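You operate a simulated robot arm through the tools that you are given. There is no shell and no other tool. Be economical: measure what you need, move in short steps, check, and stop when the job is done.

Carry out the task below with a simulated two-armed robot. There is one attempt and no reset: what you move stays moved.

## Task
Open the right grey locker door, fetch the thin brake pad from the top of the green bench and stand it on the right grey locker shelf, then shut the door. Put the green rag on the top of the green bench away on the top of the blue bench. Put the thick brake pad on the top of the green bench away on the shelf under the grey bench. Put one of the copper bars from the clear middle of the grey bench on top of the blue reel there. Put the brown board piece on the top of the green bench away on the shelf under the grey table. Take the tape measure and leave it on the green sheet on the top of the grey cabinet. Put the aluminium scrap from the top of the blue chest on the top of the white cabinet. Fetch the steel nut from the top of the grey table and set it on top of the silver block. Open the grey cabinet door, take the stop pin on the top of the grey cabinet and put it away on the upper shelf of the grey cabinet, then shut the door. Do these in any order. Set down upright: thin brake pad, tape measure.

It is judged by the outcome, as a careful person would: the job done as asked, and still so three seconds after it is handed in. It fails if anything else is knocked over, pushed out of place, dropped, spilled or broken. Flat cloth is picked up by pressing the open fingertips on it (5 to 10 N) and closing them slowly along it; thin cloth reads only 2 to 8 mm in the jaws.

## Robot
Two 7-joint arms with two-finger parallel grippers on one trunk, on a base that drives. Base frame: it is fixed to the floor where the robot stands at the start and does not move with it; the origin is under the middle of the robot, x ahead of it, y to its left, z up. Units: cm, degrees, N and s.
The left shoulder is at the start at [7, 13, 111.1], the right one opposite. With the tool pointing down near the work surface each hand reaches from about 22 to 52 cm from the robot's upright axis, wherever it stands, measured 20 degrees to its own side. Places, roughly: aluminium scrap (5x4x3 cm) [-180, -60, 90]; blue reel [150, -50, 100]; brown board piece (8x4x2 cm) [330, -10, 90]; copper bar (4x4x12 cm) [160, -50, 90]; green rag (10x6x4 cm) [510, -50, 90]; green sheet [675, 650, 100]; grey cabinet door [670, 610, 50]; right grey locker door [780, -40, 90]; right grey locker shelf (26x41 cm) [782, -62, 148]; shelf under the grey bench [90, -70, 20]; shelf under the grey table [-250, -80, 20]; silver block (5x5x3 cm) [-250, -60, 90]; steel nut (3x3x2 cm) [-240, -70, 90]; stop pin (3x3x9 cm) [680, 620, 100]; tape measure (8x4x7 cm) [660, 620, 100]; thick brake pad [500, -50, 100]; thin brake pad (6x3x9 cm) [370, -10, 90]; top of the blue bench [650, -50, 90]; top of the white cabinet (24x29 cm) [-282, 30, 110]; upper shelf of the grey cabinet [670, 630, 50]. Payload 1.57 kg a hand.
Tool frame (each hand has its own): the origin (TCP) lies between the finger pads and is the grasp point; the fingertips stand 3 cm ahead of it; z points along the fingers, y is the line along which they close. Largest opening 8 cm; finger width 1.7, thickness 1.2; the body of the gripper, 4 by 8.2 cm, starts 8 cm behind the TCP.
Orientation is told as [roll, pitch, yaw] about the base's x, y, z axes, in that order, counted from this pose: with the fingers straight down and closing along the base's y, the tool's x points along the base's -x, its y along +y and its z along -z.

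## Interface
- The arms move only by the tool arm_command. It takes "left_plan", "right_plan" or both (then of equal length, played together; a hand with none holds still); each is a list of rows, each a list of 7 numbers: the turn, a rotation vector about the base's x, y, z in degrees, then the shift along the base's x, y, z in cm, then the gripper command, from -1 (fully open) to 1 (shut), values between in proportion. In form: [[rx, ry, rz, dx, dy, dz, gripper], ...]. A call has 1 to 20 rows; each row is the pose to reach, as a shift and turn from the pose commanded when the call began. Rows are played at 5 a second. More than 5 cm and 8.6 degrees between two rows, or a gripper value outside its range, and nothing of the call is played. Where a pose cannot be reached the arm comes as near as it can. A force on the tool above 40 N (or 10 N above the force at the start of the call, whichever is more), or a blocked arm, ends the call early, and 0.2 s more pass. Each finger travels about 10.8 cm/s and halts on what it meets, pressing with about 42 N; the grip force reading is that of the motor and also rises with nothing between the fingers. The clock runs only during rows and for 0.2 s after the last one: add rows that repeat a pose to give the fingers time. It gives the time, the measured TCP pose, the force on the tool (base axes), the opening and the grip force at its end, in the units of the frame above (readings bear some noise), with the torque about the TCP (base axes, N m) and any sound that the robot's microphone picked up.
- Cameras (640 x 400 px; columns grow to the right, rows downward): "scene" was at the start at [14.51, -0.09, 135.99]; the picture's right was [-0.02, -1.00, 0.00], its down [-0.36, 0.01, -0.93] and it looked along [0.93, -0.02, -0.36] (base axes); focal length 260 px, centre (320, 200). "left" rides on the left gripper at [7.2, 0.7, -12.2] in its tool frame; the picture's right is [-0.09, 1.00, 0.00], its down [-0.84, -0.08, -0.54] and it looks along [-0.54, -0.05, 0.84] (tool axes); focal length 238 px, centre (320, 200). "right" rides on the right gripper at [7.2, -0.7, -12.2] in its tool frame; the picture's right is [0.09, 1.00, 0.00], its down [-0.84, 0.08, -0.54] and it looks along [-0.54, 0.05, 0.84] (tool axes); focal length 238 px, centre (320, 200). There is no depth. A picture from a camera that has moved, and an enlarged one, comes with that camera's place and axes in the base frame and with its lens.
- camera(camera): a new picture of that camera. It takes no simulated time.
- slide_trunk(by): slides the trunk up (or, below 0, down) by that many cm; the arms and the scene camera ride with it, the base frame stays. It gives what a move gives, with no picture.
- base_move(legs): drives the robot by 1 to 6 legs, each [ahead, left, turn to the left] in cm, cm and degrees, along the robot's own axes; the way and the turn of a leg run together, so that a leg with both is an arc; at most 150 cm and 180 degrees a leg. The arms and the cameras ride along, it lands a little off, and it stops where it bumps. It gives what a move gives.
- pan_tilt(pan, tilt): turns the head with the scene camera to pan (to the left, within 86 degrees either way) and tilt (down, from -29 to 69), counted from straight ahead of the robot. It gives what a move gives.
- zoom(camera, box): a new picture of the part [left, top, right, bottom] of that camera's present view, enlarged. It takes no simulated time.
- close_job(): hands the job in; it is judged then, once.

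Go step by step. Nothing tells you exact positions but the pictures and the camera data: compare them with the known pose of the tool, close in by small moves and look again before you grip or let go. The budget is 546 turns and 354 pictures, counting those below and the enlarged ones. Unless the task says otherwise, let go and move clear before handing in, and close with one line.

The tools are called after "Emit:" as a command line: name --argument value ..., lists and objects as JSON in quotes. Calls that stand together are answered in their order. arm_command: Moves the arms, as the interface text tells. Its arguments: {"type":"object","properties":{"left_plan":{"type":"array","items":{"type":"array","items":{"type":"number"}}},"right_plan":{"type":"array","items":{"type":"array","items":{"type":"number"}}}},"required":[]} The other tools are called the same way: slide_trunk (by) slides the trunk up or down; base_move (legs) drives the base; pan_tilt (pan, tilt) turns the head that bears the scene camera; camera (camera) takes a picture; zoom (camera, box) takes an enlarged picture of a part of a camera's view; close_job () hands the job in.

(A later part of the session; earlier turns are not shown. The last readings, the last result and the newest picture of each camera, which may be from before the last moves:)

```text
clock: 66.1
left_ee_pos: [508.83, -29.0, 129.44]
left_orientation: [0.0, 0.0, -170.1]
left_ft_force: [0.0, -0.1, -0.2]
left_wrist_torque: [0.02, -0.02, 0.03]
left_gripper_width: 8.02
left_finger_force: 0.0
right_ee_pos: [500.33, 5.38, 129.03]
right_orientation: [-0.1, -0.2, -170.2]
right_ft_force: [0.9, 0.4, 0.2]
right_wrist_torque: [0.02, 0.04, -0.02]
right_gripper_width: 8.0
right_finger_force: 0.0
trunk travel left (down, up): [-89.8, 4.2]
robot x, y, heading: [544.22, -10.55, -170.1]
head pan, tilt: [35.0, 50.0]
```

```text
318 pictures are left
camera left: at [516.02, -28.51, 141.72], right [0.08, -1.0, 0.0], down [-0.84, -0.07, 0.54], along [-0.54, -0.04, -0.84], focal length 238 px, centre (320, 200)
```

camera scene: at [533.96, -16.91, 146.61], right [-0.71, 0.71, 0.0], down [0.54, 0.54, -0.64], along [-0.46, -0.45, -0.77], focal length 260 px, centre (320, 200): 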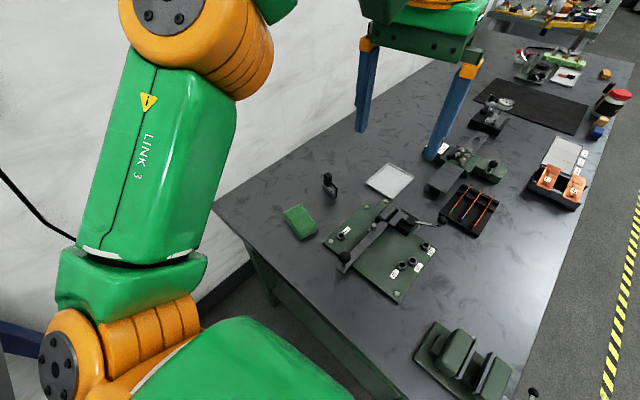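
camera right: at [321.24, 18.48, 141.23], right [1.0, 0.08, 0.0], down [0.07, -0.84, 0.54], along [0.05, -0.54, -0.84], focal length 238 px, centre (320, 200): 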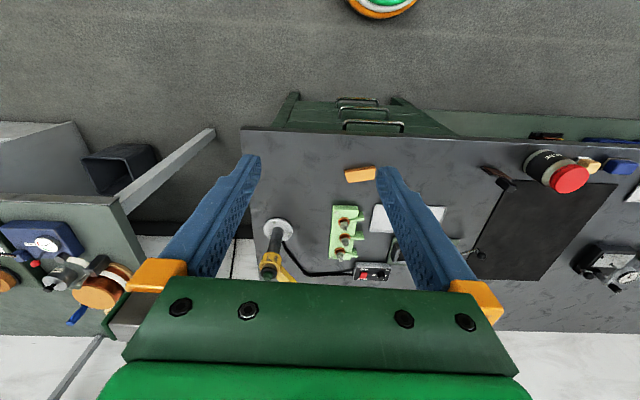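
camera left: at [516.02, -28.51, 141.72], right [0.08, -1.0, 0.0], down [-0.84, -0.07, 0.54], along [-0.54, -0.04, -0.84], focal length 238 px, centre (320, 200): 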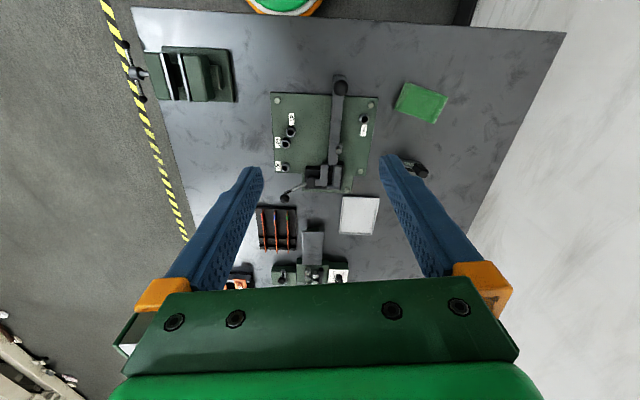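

Rag is at about (508.5,-49). I move a bit deeper into the gap.

Emit:
base_move --legs '[[3, 11, 0]]'

Emit:
camera --camera "left"

Emit:
zoom --camera "scene" --box '[220, 140, 420, 265]'

```text
clock: 67.3
left_ee_pos: [507.78, -39.47, 129.66]
left_orientation: [0.4, 0.0, -170.3]
left_ft_force: [0.9, 0.5, 0.1]
left_wrist_torque: [-0.07, 0.01, -0.02]
left_gripper_width: 7.99
left_finger_force: 0.0
right_ee_pos: [499.18, -4.93, 129.02]
right_orientation: [0.3, -0.3, -170.5]
right_ft_force: [-0.1, -0.3, 0.1]
right_wrist_torque: [-0.05, 0.03, -0.02]
right_gripper_width: 8.01
right_finger_force: 0.1
trunk travel left (down, up): [-89.8, 4.2]
robot x, y, heading: [543.07, -21.66, -170.7]
head pan, tilt: [35.0, 50.0]
```

```text
317 pictures are left
camera left: at [514.88, -38.77, 141.84], right [0.08, -1.0, 0.01], down [-0.84, -0.06, 0.54], along [-0.54, -0.05, -0.84], focal length 238 px, centre (320, 200)
```

left: 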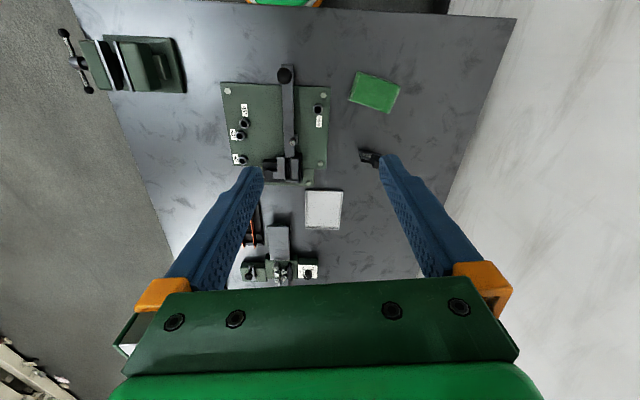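

```text
3.20 times, centred on (320, 202) of scene
camera zoom: at [532.87, -27.23, 146.65], right [-0.7, 0.71, 0.0], down [0.55, 0.53, -0.65], along [-0.46, -0.46, -0.76], focal length 832 px, centre (320, 192)
```

zoom: 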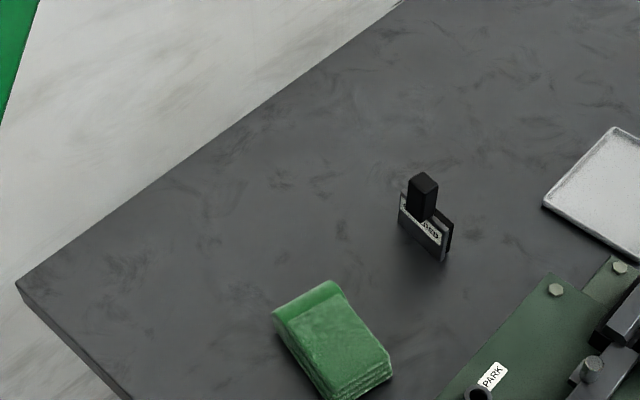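

Rag lies at (508,-50.7), long axis about along y. I turn the left wrist +65° and move over it.

Emit:
arm_command --left_plan '[[0, 0, 8, 0, -2, 0, -1], [0, 0, 16, 0, -4, 0, -1], [0, 0, 24, 0, -6, 0, -1], [0, 0, 32, 0, -8, 0, -1], [0, 0, 40, 0, -10, 0, -1], [0, 0, 48, 0.2, -11.2, -4, -1], [0, 0, 56, 0.4, -11.2, -8, -1], [0, 0, 64, 0.4, -11.2, -12, -1], [0, 0, 65, 0.4, -11.2, -16.5, -1], [0, 0, 65, 0.4, -11.2, -21, -1], [0, 0, 65, 0.4, -11.2, -26, -1], [0, 0, 65, 0.4, -11.2, -30, -1], [0, 0, 65, 0.4, -11.2, -30, -1]]'

Emit:
camera --camera "left"

Emit:
camera --camera "scene"

```text
clock: 70.1
left_ee_pos: [508.16, -51.09, 99.57]
left_orientation: [-0.2, 0.1, -105.4]
left_ft_force: [0.4, -1.4, -0.5]
left_wrist_torque: [0.0, -0.01, 0.05]
left_gripper_width: 8.0
left_finger_force: 0.0
right_ee_pos: [499.17, -5.54, 129.13]
right_orientation: [0.0, -0.3, -170.5]
right_ft_force: [0.0, 0.2, 0.7]
right_wrist_torque: [0.04, 0.02, 0.02]
right_gripper_width: 7.99
right_finger_force: 0.0
trunk travel left (down, up): [-89.8, 4.2]
robot x, y, heading: [542.63, -21.73, -170.3]
head pan, tilt: [35.0, 50.0]
```

```text
315 pictures are left
camera left: at [510.74, -44.33, 111.83], right [0.94, -0.35, 0.0], down [-0.3, -0.79, 0.54], along [-0.19, -0.51, -0.84], focal length 238 px, centre (320, 200)
```

left: 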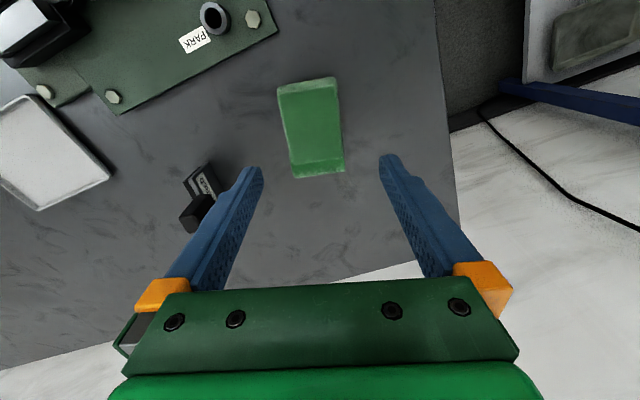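

```text
314 pictures are left
camera scene: at [532.8, -28.03, 146.61], right [-0.7, 0.71, 0.0], down [0.55, 0.54, -0.64], along [-0.46, -0.45, -0.77], focal length 260 px, centre (320, 200)
```

scene: 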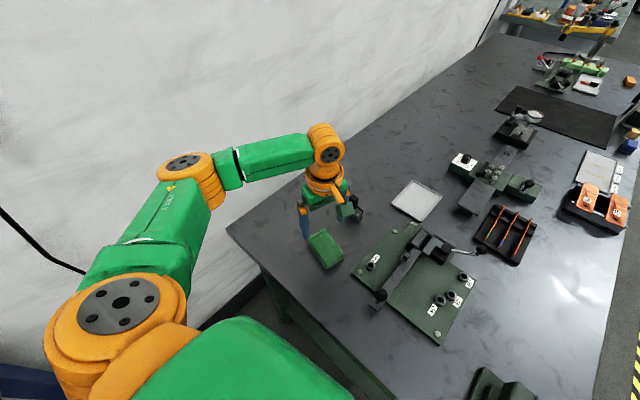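

The hand is nearly right; shift 1 cm and descend to straddle the rag.

Emit:
arm_command --left_plan '[[0, 0, 0, -0.2, 1, -4, -1], [0, 0, 0, -0.2, 1, -7, -1], [0, 0, 0, -0.2, 1, -8.6, -1], [0, 0, 0, -0.2, 1, -8.6, -1]]'

Emit:
camera --camera "left"

```text
clock: 71.1
left_ee_pos: [507.94, -50.0, 90.89]
left_orientation: [0.0, 0.0, -105.3]
left_ft_force: [-0.1, 0.1, -0.1]
left_wrist_torque: [-0.01, 0.02, 0.0]
left_gripper_width: 7.99
left_finger_force: 0.1
right_ee_pos: [499.14, -5.51, 129.13]
right_orientation: [0.0, -0.2, -170.6]
right_ft_force: [0.1, 0.8, 0.3]
right_wrist_torque: [0.02, -0.04, -0.02]
right_gripper_width: 8.0
right_finger_force: 0.0
trunk travel left (down, up): [-89.8, 4.2]
robot x, y, heading: [543.01, -21.84, -170.5]
head pan, tilt: [35.0, 50.0]
```

```text
313 pictures are left
camera left: at [510.51, -43.32, 103.14], right [0.94, -0.35, 0.0], down [-0.3, -0.79, 0.54], along [-0.19, -0.51, -0.84], focal length 238 px, centre (320, 200)
```

left: 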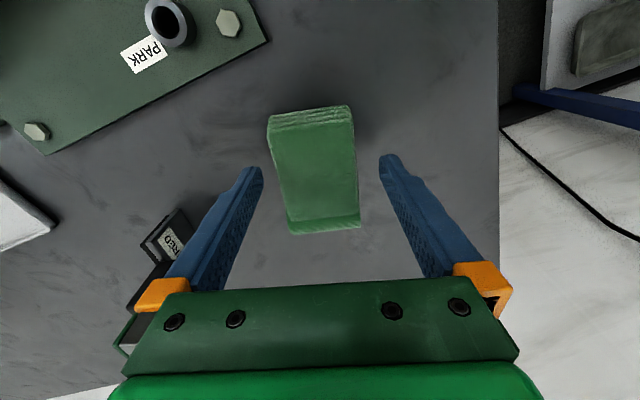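

Straddled well. I go a bit lower, then close gradually.

Emit:
arm_command --left_plan '[[0, 0, 0, -0.2, 0, -0.5, -1], [0, 0, 0, -0.2, 0, -1, -1], [0, 0, 0, -0.2, 0, -1.1, -1]]'

```text
clock: 71.9
left_ee_pos: [507.58, -50.16, 89.97]
left_orientation: [0.0, 0.0, -105.4]
left_ft_force: [-0.2, 0.0, -0.2]
left_wrist_torque: [0.0, -0.05, 0.03]
left_gripper_width: 8.01
left_finger_force: 0.0
right_ee_pos: [498.97, -5.61, 129.12]
right_orientation: [0.1, -0.1, -170.5]
right_ft_force: [-0.5, -0.1, 0.8]
right_wrist_torque: [0.02, 0.01, 0.02]
right_gripper_width: 8.0
right_finger_force: 0.1
trunk travel left (down, up): [-89.8, 4.2]
robot x, y, heading: [542.99, -21.92, -170.4]
head pan, tilt: [35.0, 50.0]
```

Emit:
arm_command --left_plan '[[0, 0, 0, 0, 0, -0.3, -0.7], [0, 0, 0, 0, 0, -0.3, -0.3], [0, 0, 0, 0, 0, -0.3, 0], [0, 0, 0, 0, 0, -0.3, 0.4], [0, 0, 0, 0, 0, -0.3, 0.8], [0, 0, 0, 0, 0, -0.3, 1], [0, 0, 0, 0, 0, -0.3, 1]]'

Emit:
camera --camera "left"

```text
clock: 73.5
left_ee_pos: [507.74, -50.28, 89.64]
left_orientation: [0.0, 0.0, -105.3]
left_ft_force: [-1.3, 0.6, 1.4]
left_wrist_torque: [0.03, 0.02, 0.04]
left_gripper_width: 5.93
left_finger_force: 41.9
right_ee_pos: [499.09, -5.57, 129.13]
right_orientation: [0.0, -0.3, -170.6]
right_ft_force: [0.3, -0.5, 0.6]
right_wrist_torque: [-0.01, 0.01, 0.01]
right_gripper_width: 7.99
right_finger_force: 0.1
trunk travel left (down, up): [-89.8, 4.2]
robot x, y, heading: [542.64, -22.2, -170.5]
head pan, tilt: [35.0, 50.0]
```

```text
312 pictures are left
camera left: at [510.24, -43.48, 101.77], right [0.94, -0.35, 0.0], down [-0.3, -0.79, 0.54], along [-0.19, -0.51, -0.84], focal length 238 px, centre (320, 200)
```

left: 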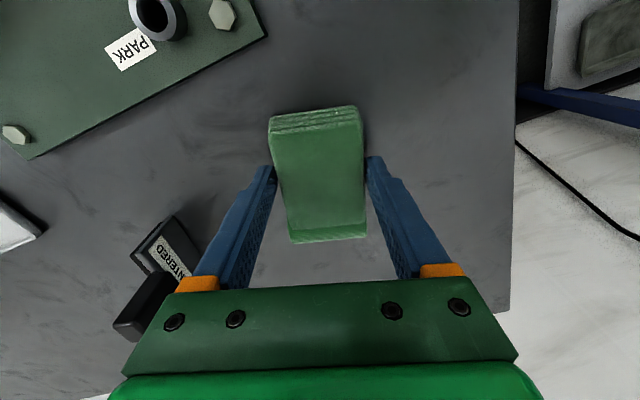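

Rag gripped. Lift straight up and bring the hand back to its travel pose.

Emit:
arm_command --left_plan '[[0, 0, 0, 0, 0, 3, 1], [0, 0, 0, 0, 0, 8, 1], [0, 0, 0, 0, 0, 13, 1], [0, 0, 0, 0, 0, 18, 1], [0, 0, 0, 0, 0, 23, 1], [0, 0, -8, 0, 0, 28, 1], [0, 0, -16, 0, 0, 33, 1], [0, 0, -24, 0, 3, 38, 1], [0, 0, -32, 0, 6, 38, 1], [0, 0, -40, 0, 9, 38, 1], [0, 0, -48, 0, 11, 38, 1], [0, 0, -56, 0, 11, 38, 1], [0, 0, -65, 0, 11, 38, 1]]'

Emit:
camera --camera "left"

```text
refused: row 8 steps farther than a row can; nothing moved
```

```text
311 pictures are left
camera left: at [510.24, -43.48, 101.77], right [0.94, -0.35, 0.0], down [-0.3, -0.79, 0.54], along [-0.19, -0.51, -0.84], focal length 238 px, centre (320, 200)
```

left: 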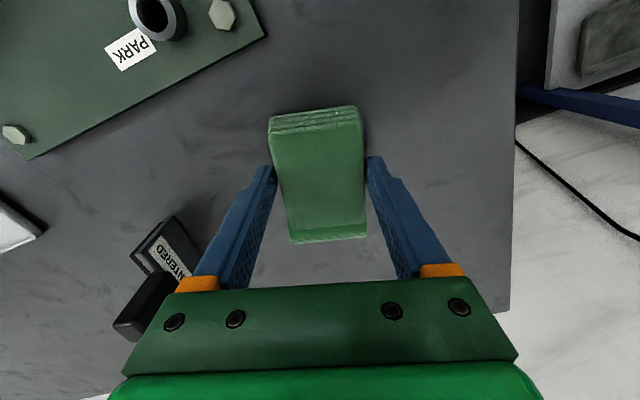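

A row was too long; resend with smaller steps.

Emit:
arm_command --left_plan '[[0, 0, 0, 0, 0, 3, 1], [0, 0, 0, 0, 0, 8, 1], [0, 0, 0, 0, 0, 13, 1], [0, 0, 0, 0, 0, 18, 1], [0, 0, 0, 0, 0, 23, 1], [0, 0, -8, 0, 0, 28, 1], [0, 0, -16, 0, 0, 33, 1], [0, 0, -24, 0, 0, 37.5, 1], [0, 0, -32, 0, 3, 38, 1], [0, 0, -40, 0, 6, 38, 1], [0, 0, -48, 0, 9, 38, 1], [0, 0, -56, 0, 11, 38, 1], [0, 0, -64.5, 0, 11, 38, 1]]'

Emit:
camera --camera "left"

```text
clock: 76.3
left_ee_pos: [507.58, -39.26, 127.38]
left_orientation: [0.0, -0.1, -170.0]
left_ft_force: [-0.5, 0.9, -0.7]
left_wrist_torque: [0.01, -0.02, 0.0]
left_gripper_width: 5.89
left_finger_force: 41.6
right_ee_pos: [499.15, -5.6, 129.13]
right_orientation: [0.0, 0.0, -170.4]
right_ft_force: [0.2, 0.1, 0.0]
right_wrist_torque: [-0.01, -0.01, 0.0]
right_gripper_width: 8.0
right_finger_force: 0.1
trunk travel left (down, up): [-89.8, 4.2]
robot x, y, heading: [543.61, -21.52, -170.3]
head pan, tilt: [35.0, 50.0]
```

```text
310 pictures are left
camera left: at [514.78, -38.77, 139.59], right [0.08, -1.0, 0.0], down [-0.84, -0.07, 0.54], along [-0.54, -0.04, -0.84], focal length 238 px, centre (320, 200)
```

left: 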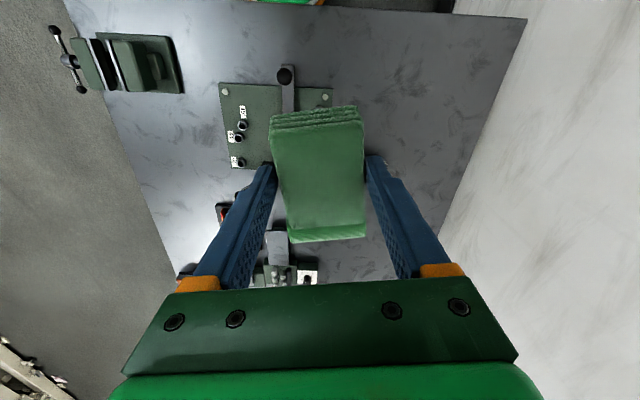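

Rag held. I leave the gap, turn to face the benches again, and move before the blue bench.

Emit:
base_move --legs '[[0, -72, 0], [0, 0, 80], [0, 110, 0]]'

Emit:
pan_tilt --pan 0 --tilt 40

Emit:
camera --camera "scene"

Emit:
pan_tilt --pan 55 --tilt 5

Emit:
camera --camera "scene"

```text
clock: 89.0
left_ee_pos: [652.49, 6.17, 127.31]
left_orientation: [0.0, 0.1, -92.0]
left_ft_force: [-0.3, 0.4, -1.1]
left_wrist_torque: [0.06, 0.01, -0.02]
left_gripper_width: 5.87
left_finger_force: 41.9
right_ee_pos: [617.78, 4.82, 129.05]
right_orientation: [0.1, -0.2, -92.5]
right_ft_force: [-0.9, 0.6, 0.1]
right_wrist_torque: [0.0, -0.03, -0.03]
right_gripper_width: 7.99
right_finger_force: 0.1
trunk travel left (down, up): [-89.8, 4.2]
robot x, y, heading: [642.87, 44.23, -92.5]
head pan, tilt: [35.0, 50.0]
```

```text
clock: 90.0
left_ee_pos: [652.61, 6.19, 127.26]
left_orientation: [0.1, 0.1, -92.0]
left_ft_force: [0.3, 0.7, -0.6]
left_wrist_torque: [-0.01, 0.01, 0.0]
left_gripper_width: 5.9
left_finger_force: 42.2
right_ee_pos: [617.95, 4.98, 129.1]
right_orientation: [0.0, -0.2, -92.5]
right_ft_force: [0.7, 0.1, 0.0]
right_wrist_torque: [0.02, 0.01, 0.0]
right_gripper_width: 8.01
right_finger_force: 0.0
trunk travel left (down, up): [-89.8, 4.2]
robot x, y, heading: [642.93, 44.47, -92.7]
head pan, tilt: [0.0, 40.0]
```

```text
309 pictures are left
camera scene: at [642.6, 31.01, 148.03], right [-1.0, 0.04, 0.0], down [0.03, 0.64, -0.77], along [-0.03, -0.77, -0.64], focal length 260 px, centre (320, 200)
```

scene: 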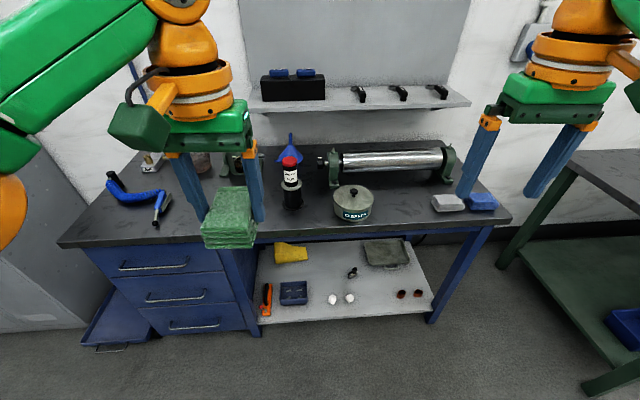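

```text
clock: 91.2
left_ee_pos: [652.6, 6.16, 127.34]
left_orientation: [0.0, 0.0, -91.9]
left_ft_force: [-0.2, -0.5, -0.3]
left_wrist_torque: [-0.01, 0.0, -0.01]
left_gripper_width: 5.9
left_finger_force: 41.9
right_ee_pos: [617.82, 5.02, 129.22]
right_orientation: [0.0, -0.3, -92.4]
right_ft_force: [-0.3, -0.5, 0.2]
right_wrist_torque: [0.01, 0.0, 0.0]
right_gripper_width: 8.0
right_finger_force: 0.1
trunk travel left (down, up): [-89.8, 4.2]
robot x, y, heading: [642.87, 44.48, -92.2]
head pan, tilt: [55.0, 5.0]
```

```text
308 pictures are left
camera scene: at [650.21, 33.9, 153.6], right [-0.61, -0.79, 0.0], down [-0.07, 0.05, -1.0], along [0.79, -0.61, -0.09], focal length 260 px, centre (320, 200)
```

scene: 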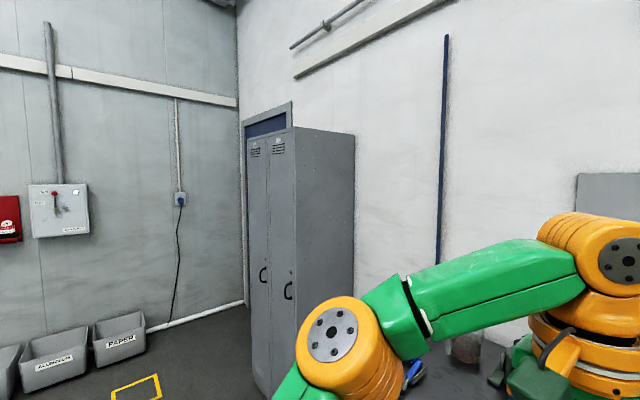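

The locker is just past the blue bench with two doors facing +y. First the rag: a clear patch on the blue bench is at about (671,-36). Driving close.

Emit:
base_move --legs '[[0, 15, 2.2], [40, 0, 0]]'

Emit:
pan_tilt --pan 15 --tilt 50

Emit:
camera --camera "scene"

Emit:
camera --camera "left"

```text
clock: 94.7
left_ee_pos: [669.17, -32.89, 127.52]
left_orientation: [0.0, -0.1, -89.9]
left_ft_force: [0.5, 0.3, -0.7]
left_wrist_torque: [0.0, -0.01, -0.02]
left_gripper_width: 5.87
left_finger_force: 41.4
right_ee_pos: [634.37, -35.33, 129.08]
right_orientation: [0.1, -0.3, -90.5]
right_ft_force: [0.9, -0.4, 0.3]
right_wrist_torque: [-0.04, 0.04, 0.0]
right_gripper_width: 8.02
right_finger_force: 0.0
trunk travel left (down, up): [-89.8, 4.2]
robot x, y, heading: [658.45, 4.32, -90.4]
head pan, tilt: [55.0, 5.0]
```

```text
clock: 95.8
left_ee_pos: [669.1, -33.14, 127.33]
left_orientation: [0.0, 0.1, -89.8]
left_ft_force: [-0.7, -0.5, -1.3]
left_wrist_torque: [0.03, 0.0, 0.02]
left_gripper_width: 5.88
left_finger_force: 41.7
right_ee_pos: [634.38, -35.66, 129.11]
right_orientation: [0.0, -0.3, -90.5]
right_ft_force: [0.1, -0.1, 0.4]
right_wrist_torque: [0.03, -0.06, -0.02]
right_gripper_width: 7.98
right_finger_force: 0.0
trunk travel left (down, up): [-89.8, 4.2]
robot x, y, heading: [657.83, 4.63, -90.3]
head pan, tilt: [15.0, 50.0]
```

```text
307 pictures are left
camera scene: at [660.19, -7.75, 146.62], right [-0.97, -0.25, 0.0], down [-0.19, 0.74, -0.64], along [0.16, -0.62, -0.77], focal length 260 px, centre (320, 200)
```

scene: 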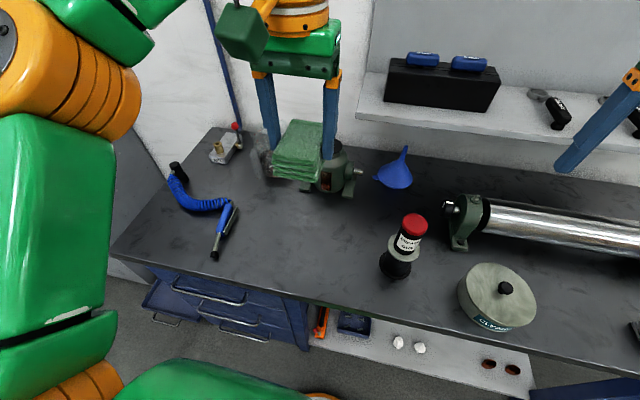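

```text
306 pictures are left
camera left: at [669.73, -26.08, 139.6], right [1.0, -0.09, 0.0], down [-0.08, -0.84, 0.54], along [-0.05, -0.54, -0.84], focal length 238 px, centre (320, 200)
```

left: 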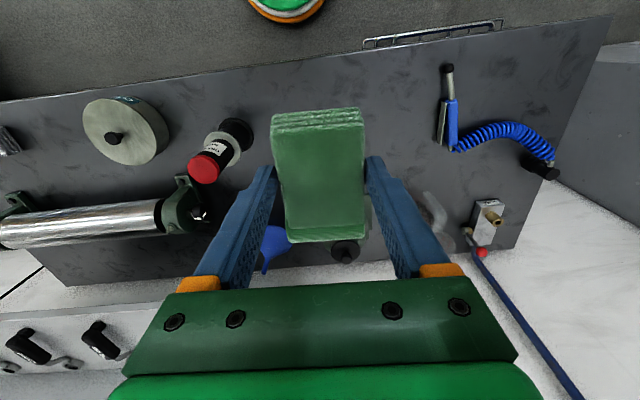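

Below the hand the bench is clear; bench edge at y≈-28.5, so I aim for y≈-37 and descend.

Emit:
arm_command --left_plan '[[0, 0, 0, 0, -3.8, 0, 1], [0, 0, 0, 0, -3.8, -5, 1], [0, 0, 0, 0, -3.8, -10, 1], [0, 0, 0, 0, -3.8, -15, 1], [0, 0, 0, 0, -3.8, -20, 1], [0, 0, 0, 0, -3.8, -25, 1], [0, 0, 0, 0, -3.8, -30, 1], [0, 0, 0, 0, -3.8, -34, 1], [0, 0, 0, 0, -3.8, -34, 1]]'

Emit:
camera --camera "scene"

```text
clock: 97.8
left_ee_pos: [669.0, -36.94, 93.19]
left_orientation: [0.0, 0.1, -90.0]
left_ft_force: [-0.3, 0.2, 0.5]
left_wrist_torque: [0.01, 0.02, -0.01]
left_gripper_width: 5.88
left_finger_force: 41.9
right_ee_pos: [634.41, -35.69, 129.12]
right_orientation: [0.0, -0.2, -90.6]
right_ft_force: [-0.3, 0.0, 0.0]
right_wrist_torque: [0.05, 0.06, 0.01]
right_gripper_width: 8.01
right_finger_force: 0.0
trunk travel left (down, up): [-89.8, 4.2]
robot x, y, heading: [657.83, 4.7, -90.4]
head pan, tilt: [15.0, 50.0]
```

```text
305 pictures are left
camera scene: at [660.2, -7.74, 146.61], right [-0.97, -0.25, 0.0], down [-0.19, 0.74, -0.64], along [0.16, -0.62, -0.77], focal length 260 px, centre (320, 200)
```

scene: 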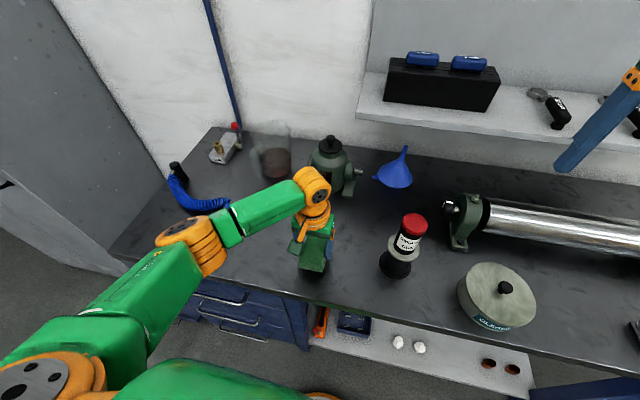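

Descend slowly to contact.

Emit:
arm_command --left_plan '[[0, 0, 0, 0, 0, -1.5, 1], [0, 0, 0, 0, 0, -2.5, 1], [0, 0, 0, 0, 0, -3.2, 1], [0, 0, 0, 0, 0, -3.2, 1]]'

```text
clock: 98.7
left_ee_pos: [669.0, -36.97, 90.66]
left_orientation: [-0.2, -0.9, -89.8]
left_ft_force: [2.3, 1.3, 20.0]
left_wrist_torque: [0.78, -0.2, -0.09]
left_gripper_width: 5.88
left_finger_force: 42.2
right_ee_pos: [634.46, -35.21, 129.39]
right_orientation: [0.0, -0.5, -90.5]
right_ft_force: [-0.8, 0.2, 0.5]
right_wrist_torque: [0.0, -0.01, 0.02]
right_gripper_width: 8.03
right_finger_force: 0.1
trunk travel left (down, up): [-89.8, 4.2]
robot x, y, heading: [658.12, 4.68, -90.3]
head pan, tilt: [15.0, 50.0]
stopped in row 4 (left hand): the force on the tool passed its limit at 46 N (the readings are from after the stop); the commanded pose is now the measured one
```

Contact. Ease up 0.3, open, and rise.

Emit:
arm_command --left_plan '[[0, 0, 0, 0, 0, 0.3, 1], [0, 0, 0, 0, 0, 0.3, 0.3], [0, 0, 0, 0, 0, 0.3, -0.4], [0, 0, 0, 0, 0, 0.3, -1], [0, 0, 0, 0, 0, 0.3, -1], [0, 0, 0, 0, 0, 4, -1], [0, 0, 0, 0, 0, 8, -1], [0, 0, 0, 0, 0, 13, -1], [0, 0, 0, 0, 0, 18, -1], [0, 0, 0, 0, 0, 23, -1], [0, 0, 0, 0, 0, 28, -1], [0, 0, 0, 0, 0, 33, -1], [0, 0, 0, 0, 0, 37, -1]]'

Emit:
camera --camera "left"

```text
clock: 101.5
left_ee_pos: [668.88, -37.08, 127.55]
left_orientation: [-0.1, -0.7, -89.9]
left_ft_force: [-0.5, 0.8, 0.4]
left_wrist_torque: [0.01, 0.0, 0.0]
left_gripper_width: 7.99
left_finger_force: 0.1
right_ee_pos: [634.24, -35.51, 129.19]
right_orientation: [0.2, -0.2, -90.5]
right_ft_force: [0.5, 0.8, -0.9]
right_wrist_torque: [0.0, -0.04, 0.04]
right_gripper_width: 8.0
right_finger_force: 0.1
trunk travel left (down, up): [-89.8, 4.2]
robot x, y, heading: [658.36, 4.72, -90.1]
head pan, tilt: [15.0, 50.0]
```

```text
304 pictures are left
camera left: at [669.54, -29.78, 139.64], right [1.0, -0.09, 0.0], down [-0.08, -0.83, 0.55], along [-0.05, -0.55, -0.83], focal length 238 px, centre (320, 200)
```

left: 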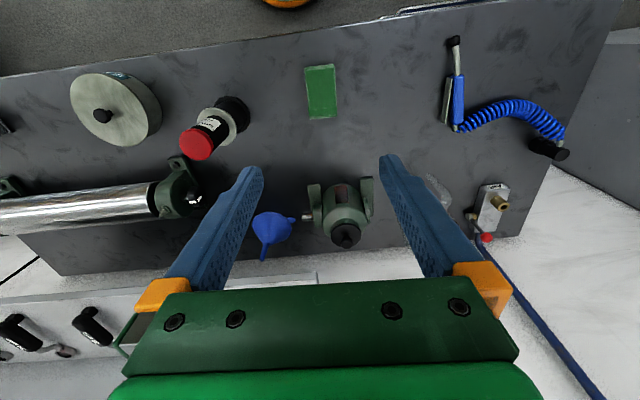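

Rag is on the blue bench. Back off and go before the locker.

Emit:
base_move --legs '[[45, 0, 0], [0, 0, 0]]'

```text
clock: 103.4
left_ee_pos: [669.85, -52.8, 127.3]
left_orientation: [0.0, -0.3, -87.9]
left_ft_force: [0.1, -0.3, -0.3]
left_wrist_torque: [0.02, 0.03, 0.01]
left_gripper_width: 8.01
left_finger_force: 0.1
right_ee_pos: [635.12, -52.53, 129.01]
right_orientation: [0.0, 0.1, -88.6]
right_ft_force: [-0.2, 0.3, 0.7]
right_wrist_torque: [0.0, 0.01, 0.02]
right_gripper_width: 8.02
right_finger_force: 0.1
trunk travel left (down, up): [-89.8, 4.2]
robot x, y, heading: [657.17, -11.06, -88.7]
head pan, tilt: [15.0, 50.0]
stopped in leg 1: the robot was blocked; the commanded pose is now the measured one
```

I mistakenly drove forward instead of back and was blocked by the bench. I check nothing was disturbed, then back off.

Emit:
camera --camera "scene"

Emit:
camera --camera "left"

```text
303 pictures are left
camera scene: at [659.96, -23.8, 146.57], right [-0.96, -0.28, 0.0], down [-0.22, 0.74, -0.64], along [0.18, -0.61, -0.77], focal length 260 px, centre (320, 200)
```

scene: 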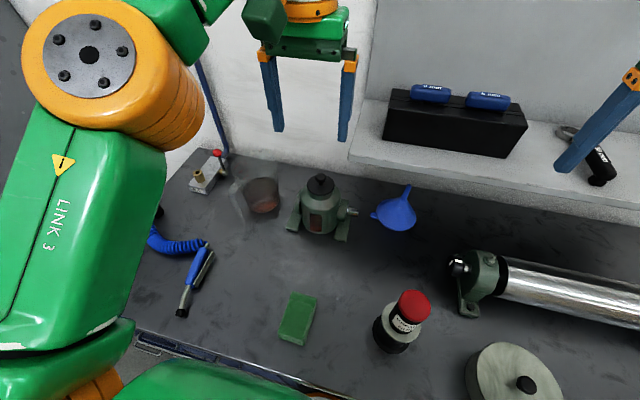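

```text
302 pictures are left
camera left: at [670.24, -45.62, 139.41], right [1.0, -0.06, 0.0], down [-0.05, -0.84, 0.55], along [-0.03, -0.55, -0.84], focal length 238 px, centre (320, 200)
```

left: 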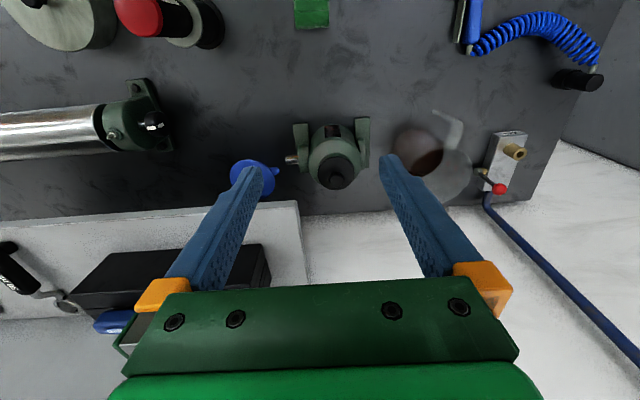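

Nothing appears moved. Now really back up, and strafe to the locker.

Emit:
base_move --legs '[[-60, 0, -1.3], [0, 118, 0]]'

Emit:
pan_tilt --pan 0 --tilt 15

Emit:
camera --camera "scene"

```text
clock: 112.4
left_ee_pos: [786.4, 9.04, 127.37]
left_orientation: [0.1, -0.6, -89.1]
left_ft_force: [0.3, 0.1, -0.7]
left_wrist_torque: [-0.01, -0.01, 0.04]
left_gripper_width: 8.02
left_finger_force: 0.0
right_ee_pos: [751.71, 9.99, 129.11]
right_orientation: [0.0, -0.1, -89.7]
right_ft_force: [-0.1, -0.3, 0.5]
right_wrist_torque: [-0.01, -0.05, 0.02]
right_gripper_width: 8.01
right_finger_force: 0.0
trunk travel left (down, up): [-89.8, 4.2]
robot x, y, heading: [774.64, 50.94, -89.3]
head pan, tilt: [15.0, 50.0]
```

```text
clock: 113.4
left_ee_pos: [786.48, 9.04, 127.35]
left_orientation: [0.0, -0.6, -88.9]
left_ft_force: [0.0, 0.4, -0.1]
left_wrist_torque: [-0.01, 0.03, 0.01]
left_gripper_width: 8.0
left_finger_force: 0.0
right_ee_pos: [751.84, 10.06, 129.09]
right_orientation: [0.1, -0.1, -89.7]
right_ft_force: [-0.7, -0.2, -0.5]
right_wrist_torque: [0.01, 0.03, 0.01]
right_gripper_width: 7.99
right_finger_force: 0.1
trunk travel left (down, up): [-89.8, 4.2]
robot x, y, heading: [774.89, 50.82, -89.5]
head pan, tilt: [0.0, 15.0]
```

```text
301 pictures are left
camera scene: at [775.19, 36.39, 151.98], right [-1.0, -0.01, 0.0], down [0.0, 0.26, -0.97], along [0.01, -0.97, -0.26], focal length 260 px, centre (320, 200)
```

scene: 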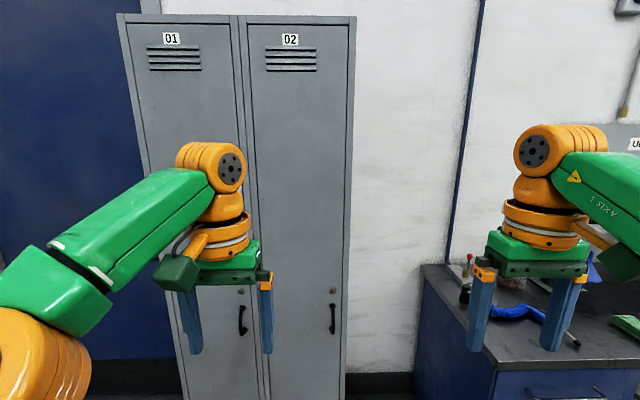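

Locker "02" is the right one; its handle is on its right side at about (772,-38,89), hinge on the left at x≈797. I lower the trunk and position myself for the left hand to grip the handle horizontally.

Emit:
slide_trunk --by -22

Emit:
base_move --legs '[[20, -13, -0.5]]'

Emit:
arm_command --left_plan '[[-8, 0, 0, 0, -1, -1, -1], [-16, 0, 0, 0, -2, -2, -1], [-24, 0, 0, 0, -3, -3, -1], [-32, 0, 0, 0, -4, -4, -1], [-40, 0, 0, 0, -5, -5, -1], [-48, 0, 0, 0, -6, -6, -1], [-56, 0, 0, 0, -7, -7, -1], [-64, 0, 0, 0, -8, -8, -1], [-72, 0, 0, 0, -9, -9, -1], [-80, 0, 0, 0, -10, -10, -1], [-88, 0, 0, 0, -10, -11, -1], [-90, 0, 0, 0, -10, -12, -1], [-90, 0, 0, 0, -10, -12, -1]]'

Emit:
camera --camera "left"

Emit:
pan_tilt --pan 10 --tilt 35

Emit:
camera --camera "scene"

```text
clock: 115.7
left_ee_pos: [786.37, 8.94, 105.4]
left_orientation: [-0.1, -0.6, -89.0]
left_ft_force: [0.1, -0.3, 1.4]
left_wrist_torque: [0.0, 0.01, 0.0]
left_gripper_width: 8.01
left_finger_force: 0.1
right_ee_pos: [751.74, 9.94, 107.15]
right_orientation: [0.0, -0.2, -89.7]
right_ft_force: [-0.6, 0.2, 0.2]
right_wrist_torque: [0.05, -0.03, 0.0]
right_gripper_width: 8.0
right_finger_force: 0.1
trunk travel left (down, up): [-67.8, 26.2]
robot x, y, heading: [774.99, 50.75, -89.5]
head pan, tilt: [0.0, 15.0]
```

```text
clock: 117.5
left_ee_pos: [773.0, -11.01, 105.33]
left_orientation: [-0.2, -0.5, -89.4]
left_ft_force: [0.1, 0.2, 0.0]
left_wrist_torque: [-0.03, -0.02, 0.05]
left_gripper_width: 7.99
left_finger_force: 0.1
right_ee_pos: [738.36, -9.78, 107.12]
right_orientation: [0.0, -0.2, -90.2]
right_ft_force: [-0.5, -0.4, 0.8]
right_wrist_torque: [0.0, -0.03, -0.02]
right_gripper_width: 7.99
right_finger_force: 0.0
trunk travel left (down, up): [-67.8, 26.2]
robot x, y, heading: [761.93, 30.67, -89.9]
head pan, tilt: [0.0, 15.0]
```

```text
clock: 120.3
left_ee_pos: [772.85, -21.05, 93.39]
left_orientation: [-131.4, -89.2, 41.3]
left_ft_force: [-0.3, -0.1, 0.2]
left_wrist_torque: [0.0, -0.01, 0.0]
left_gripper_width: 7.99
left_finger_force: 0.2
right_ee_pos: [738.13, -9.89, 107.12]
right_orientation: [0.0, -0.2, -90.1]
right_ft_force: [0.0, -0.6, -0.6]
right_wrist_torque: [0.0, 0.02, 0.01]
right_gripper_width: 7.99
right_finger_force: 0.0
trunk travel left (down, up): [-67.8, 26.2]
robot x, y, heading: [761.46, 30.78, -90.0]
head pan, tilt: [0.0, 15.0]
```

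```text
300 pictures are left
camera left: at [773.49, -8.93, 86.11], right [1.0, 0.0, 0.08], down [-0.07, 0.55, 0.83], along [-0.05, -0.83, 0.55], focal length 238 px, centre (320, 200)
```

left: 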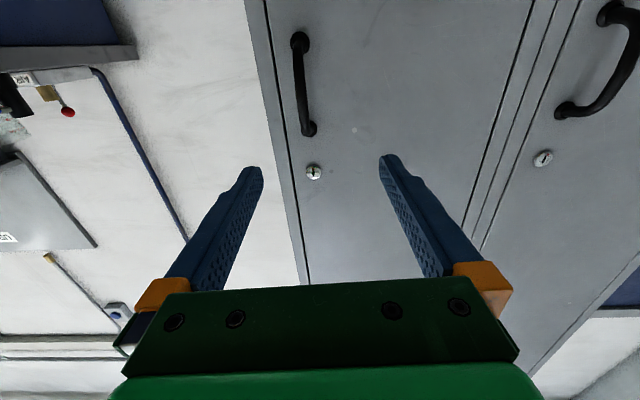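

```text
clock: 121.1
left_ee_pos: [773.01, -21.07, 93.52]
left_orientation: [-132.1, -89.1, 42.0]
left_ft_force: [-0.2, -0.1, 0.1]
left_wrist_torque: [-0.02, -0.04, 0.01]
left_gripper_width: 8.01
left_finger_force: 0.0
right_ee_pos: [738.18, -9.8, 107.14]
right_orientation: [0.0, -0.1, -90.2]
right_ft_force: [0.1, 0.2, 1.2]
right_wrist_torque: [0.02, -0.01, 0.01]
right_gripper_width: 8.03
right_finger_force: 0.0
trunk travel left (down, up): [-67.8, 26.2]
robot x, y, heading: [761.6, 30.85, -89.5]
head pan, tilt: [10.0, 35.0]
```

```text
299 pictures are left
camera scene: at [763.27, 17.08, 126.79], right [-0.98, -0.17, 0.0], down [-0.1, 0.56, -0.82], along [0.14, -0.81, -0.57], focal length 260 px, centre (320, 200)
```

scene: 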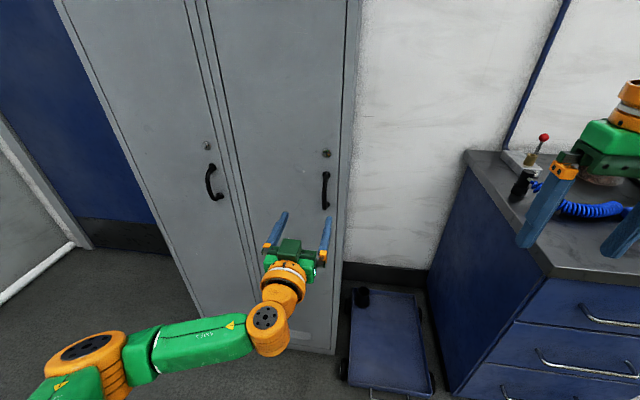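

Handle mid triangulates to (771.4,-38,90.5). I approach with open fingers either side.

Emit:
arm_command --left_plan '[[0, 0, 0, -0.8, -3, -1.5, -1], [0, 0, 0, -1.6, -6, -3, -1], [0, 0, 0, -1.6, -9, -3, -1], [0, 0, 0, -1.6, -12.5, -3, -1], [0, 0, 0, -1.6, -12.5, -3, -1]]'

Emit:
camera --camera "left"

Emit:
zoom --camera "scene" --box '[240, 130, 400, 270]'

```text
clock: 122.3
left_ee_pos: [771.38, -33.48, 90.55]
left_orientation: [-130.5, -89.1, 40.2]
left_ft_force: [0.9, -0.6, -0.4]
left_wrist_torque: [-0.03, 0.01, 0.02]
left_gripper_width: 7.98
left_finger_force: 0.1
right_ee_pos: [738.23, -9.84, 107.17]
right_orientation: [-0.1, -0.1, -90.0]
right_ft_force: [0.2, -0.5, -0.4]
right_wrist_torque: [-0.02, 0.02, 0.04]
right_gripper_width: 7.98
right_finger_force: 0.1
trunk travel left (down, up): [-67.8, 26.2]
robot x, y, heading: [761.4, 30.28, -89.7]
head pan, tilt: [10.0, 35.0]
```

```text
298 pictures are left
camera left: at [771.94, -21.37, 83.23], right [1.0, 0.0, 0.08], down [-0.07, 0.55, 0.83], along [-0.05, -0.83, 0.55], focal length 238 px, centre (320, 200)
```

left: 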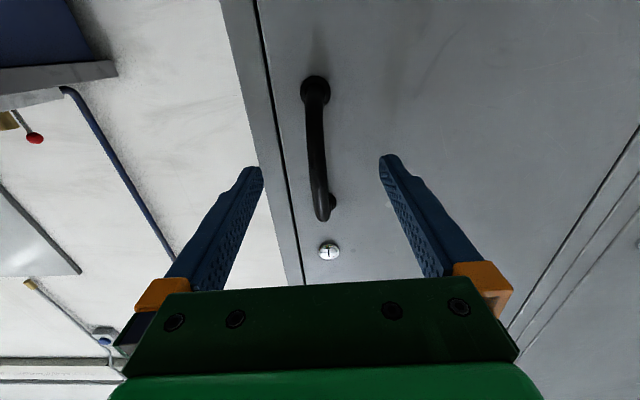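

```text
2.86 times, centred on (320, 200) of scene
camera zoom: at [763.31, 17.12, 126.79], right [-0.98, -0.17, 0.0], down [-0.1, 0.56, -0.82], along [0.14, -0.81, -0.57], focal length 743 px, centre (320, 200)
```

zoom: 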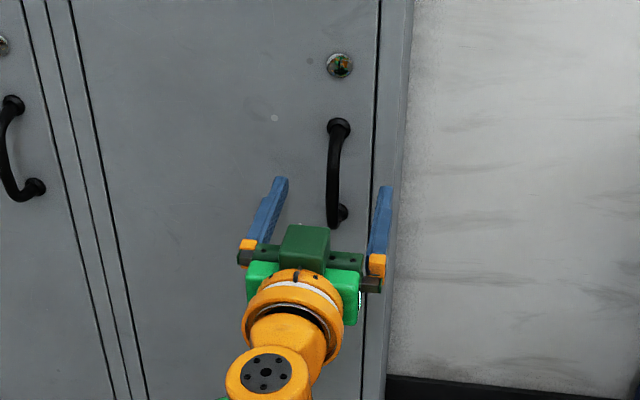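

Aligned. Advance 3 cm and close on the bar.

Emit:
arm_command --left_plan '[[0, 0, 0, -0.1, -1.5, 0, -1], [0, 0, 0, -0.1, -3, 0, -1], [0, 0, 0, -0.1, -3, 0, -0.4], [0, 0, 0, -0.1, -3, 0, 0.2], [0, 0, 0, -0.1, -3, 0, 0.8], [0, 0, 0, -0.1, -3, 0, 1], [0, 0, 0, -0.1, -3, 0, 1], [0, 0, 0, -0.1, -3, 0, 1]]'

Emit:
camera --camera "left"

```text
clock: 124.1
left_ee_pos: [771.19, -35.92, 90.95]
left_orientation: [-140.3, -88.9, 49.9]
left_ft_force: [1.9, 13.1, 0.5]
left_wrist_torque: [0.03, -0.19, -0.16]
left_gripper_width: 1.16
left_finger_force: 28.8
right_ee_pos: [738.33, -9.34, 107.34]
right_orientation: [-0.1, -0.6, -90.0]
right_ft_force: [0.2, -0.7, -0.4]
right_wrist_torque: [0.01, 0.0, -0.02]
right_gripper_width: 8.01
right_finger_force: 0.1
trunk travel left (down, up): [-67.8, 26.2]
robot x, y, heading: [761.85, 30.93, -90.2]
head pan, tilt: [10.0, 35.0]
```

```text
296 pictures are left
camera left: at [771.85, -23.79, 83.62], right [1.0, 0.0, 0.08], down [-0.06, 0.55, 0.83], along [-0.05, -0.83, 0.55], focal length 238 px, centre (320, 200)
```

left: 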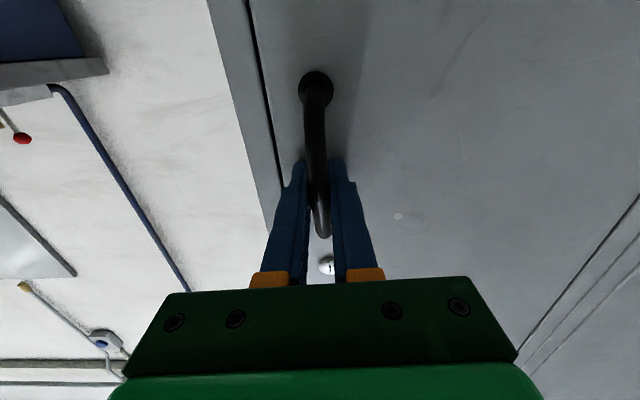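

Bar gripped. I pull the door open along its arc, turning the hand with it.

Emit:
arm_command --left_plan '[[0, 0, -3, 0.2, 1.35, 0, 1], [0, 0, -6, 0.46, 2.7, 0, 1], [0, 0, -9, 0.8, 4.0, 0, 1], [0, 0, -12, 1.19, 5.34, 0, 1], [0, 0, -15, 1.65, 6.6, 0, 1], [0, 0, -18, 2.2, 7.89, 0, 1], [0, 0, -21, 2.8, 9.1, 0, 1], [0, 0, -24, 3.47, 10.32, 0, 1], [0, 0, -24, 3.47, 10.32, 0, 1]]'

Emit:
camera --camera "scene"

```text
clock: 126.1
left_ee_pos: [774.68, -25.72, 90.69]
left_orientation: [-144.6, -88.9, 30.4]
left_ft_force: [8.3, -5.6, 23.2]
left_wrist_torque: [0.02, -0.35, -0.12]
left_gripper_width: 1.11
left_finger_force: 28.6
right_ee_pos: [738.37, -9.37, 107.22]
right_orientation: [0.0, -0.5, -90.0]
right_ft_force: [-0.6, 0.0, -0.4]
right_wrist_torque: [0.0, -0.01, 0.0]
right_gripper_width: 7.98
right_finger_force: 0.1
trunk travel left (down, up): [-67.8, 26.2]
robot x, y, heading: [761.73, 30.8, -89.8]
head pan, tilt: [10.0, 35.0]
```

```text
295 pictures are left
camera scene: at [763.45, 17.56, 126.84], right [-0.98, -0.18, 0.0], down [-0.1, 0.56, -0.82], along [0.14, -0.81, -0.57], focal length 260 px, centre (320, 200)
```

scene: 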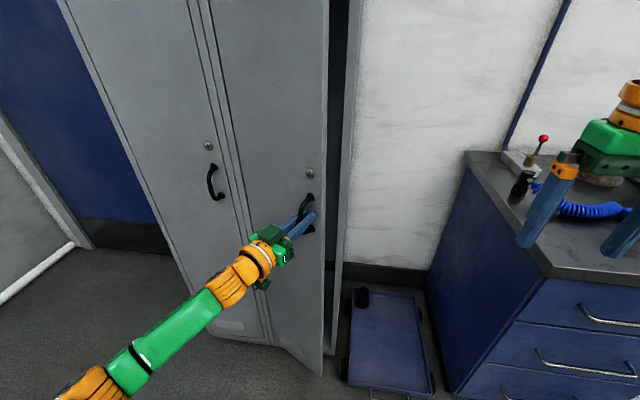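

Door is opening nicely. Continue to about 45°.

Emit:
arm_command --left_plan '[[0, 0, -3, 0.73, 1.16, -0.2, 1], [0, 0, -6, 1.51, 2.28, -0.2, 1], [0, 0, -9, 2.36, 3.36, -0.2, 1], [0, 0, -12, 3.26, 4.39, -0.2, 1], [0, 0, -15, 4.2, 5.38, -0.2, 1], [0, 0, -18, 5.22, 6.31, -0.2, 1], [0, 0, -21, 6.27, 7.2, -0.2, 1], [0, 0, -21, 6.27, 7.2, -0.2, 1]]'

Emit:
camera --camera "scene"

```text
clock: 127.9
left_ee_pos: [781.3, -19.36, 90.09]
left_orientation: [-130.2, -88.9, -5.0]
left_ft_force: [12.1, -19.1, 22.7]
left_wrist_torque: [0.0, -0.13, -0.21]
left_gripper_width: 1.14
left_finger_force: 29.1
right_ee_pos: [738.46, -10.01, 107.13]
right_orientation: [-0.2, -0.1, -90.0]
right_ft_force: [-0.1, -0.3, -0.5]
right_wrist_torque: [0.02, 0.0, -0.02]
right_gripper_width: 8.0
right_finger_force: 0.0
trunk travel left (down, up): [-67.8, 26.2]
robot x, y, heading: [761.88, 30.62, -90.0]
head pan, tilt: [10.0, 35.0]
```

```text
294 pictures are left
camera scene: at [763.56, 16.86, 126.76], right [-0.98, -0.17, 0.0], down [-0.1, 0.57, -0.82], along [0.14, -0.81, -0.58], focal length 260 px, centre (320, 200)
```

scene: 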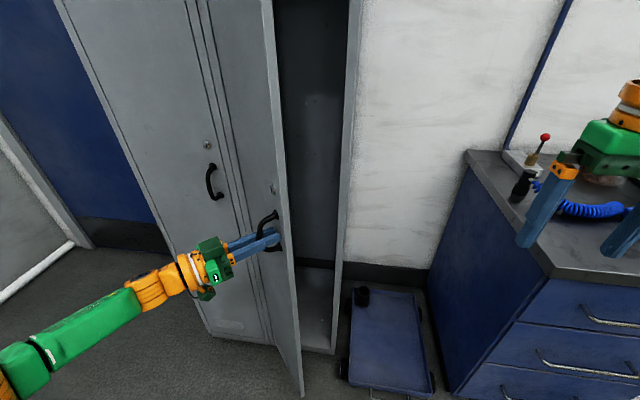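

Door about 50° open. Release, retreat the hand, and look.

Emit:
arm_command --left_plan '[[0, 0, 0, 0, 0, 0, 0.5], [0, 0, 0, 0, 0, 0, -0.3], [0, 0, 0, 0, 0, 0, -0.3], [0, 0, 0, 2, 2, 0, -0.3], [0, 0, 0, 4, 4, 0, -0.3], [0, 0, 0, 5, 6, 0, -0.3]]'

Emit:
base_move --legs '[[-15, 0, 0]]'

Emit:
arm_command --left_plan '[[0, 0, 8, -3, 0, 0, 1], [0, 0, 16, -6, 0, 0, 1], [0, 0, 24, -10, 0, 0, 1], [0, 0, 32, -14, 0, 0, 1], [0, 0, 40, -18, 0, 0, 1], [0, 0, 45, -20, -3, 0, 1], [0, 0, 45, -20, -6, 0, 1], [0, 0, 45, -20, -6, 0, 1]]'

Emit:
camera --camera "scene"

```text
clock: 129.3
left_ee_pos: [785.98, -12.88, 90.28]
left_orientation: [-134.3, -89.0, -0.8]
left_ft_force: [0.8, -0.5, 0.6]
left_wrist_torque: [0.01, 0.0, -0.01]
left_gripper_width: 5.21
left_finger_force: 0.0
right_ee_pos: [738.04, -9.79, 107.14]
right_orientation: [0.0, -0.2, -90.1]
right_ft_force: [-0.3, 0.1, -0.5]
right_wrist_torque: [-0.03, 0.04, -0.02]
right_gripper_width: 8.01
right_finger_force: 0.0
trunk travel left (down, up): [-67.8, 26.2]
robot x, y, heading: [761.43, 30.49, -90.1]
head pan, tilt: [10.0, 35.0]
```

```text
clock: 130.7
left_ee_pos: [785.93, 1.45, 90.24]
left_orientation: [-126.2, -89.1, -9.0]
left_ft_force: [-0.2, -0.1, -0.6]
left_wrist_torque: [-0.03, 0.01, 0.01]
left_gripper_width: 5.2
left_finger_force: 0.1
right_ee_pos: [738.24, 4.73, 107.14]
right_orientation: [0.0, 0.0, -90.1]
right_ft_force: [0.5, -0.3, 0.4]
right_wrist_torque: [0.01, -0.02, -0.01]
right_gripper_width: 8.03
right_finger_force: 0.1
trunk travel left (down, up): [-67.8, 26.2]
robot x, y, heading: [761.61, 45.06, -90.3]
head pan, tilt: [10.0, 35.0]
```

```text
clock: 132.1
left_ee_pos: [768.17, 0.91, 86.82]
left_orientation: [80.3, -79.5, -176.1]
left_ft_force: [-0.5, 0.0, 0.5]
left_wrist_torque: [-0.04, -0.01, -0.03]
left_gripper_width: 0.0
left_finger_force: 21.6
right_ee_pos: [738.18, 4.75, 107.18]
right_orientation: [-0.1, -0.3, -90.3]
right_ft_force: [1.4, -0.4, 0.0]
right_wrist_torque: [-0.01, 0.0, -0.01]
right_gripper_width: 8.01
right_finger_force: 0.0
trunk travel left (down, up): [-67.8, 26.2]
robot x, y, heading: [761.55, 45.39, -89.9]
head pan, tilt: [10.0, 35.0]
stopped in row 6 (left hand): the arm was blocked; the commanded pose is now the measured one
```

```text
293 pictures are left
camera scene: at [763.41, 31.64, 126.78], right [-0.98, -0.17, 0.0], down [-0.1, 0.57, -0.82], along [0.14, -0.81, -0.57], focal length 260 px, centre (320, 200)
```

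scene: 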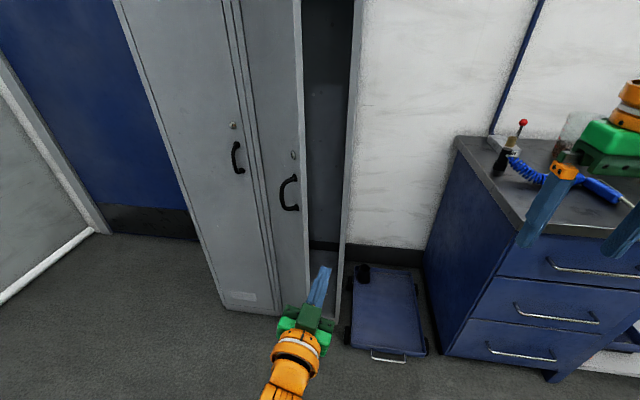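

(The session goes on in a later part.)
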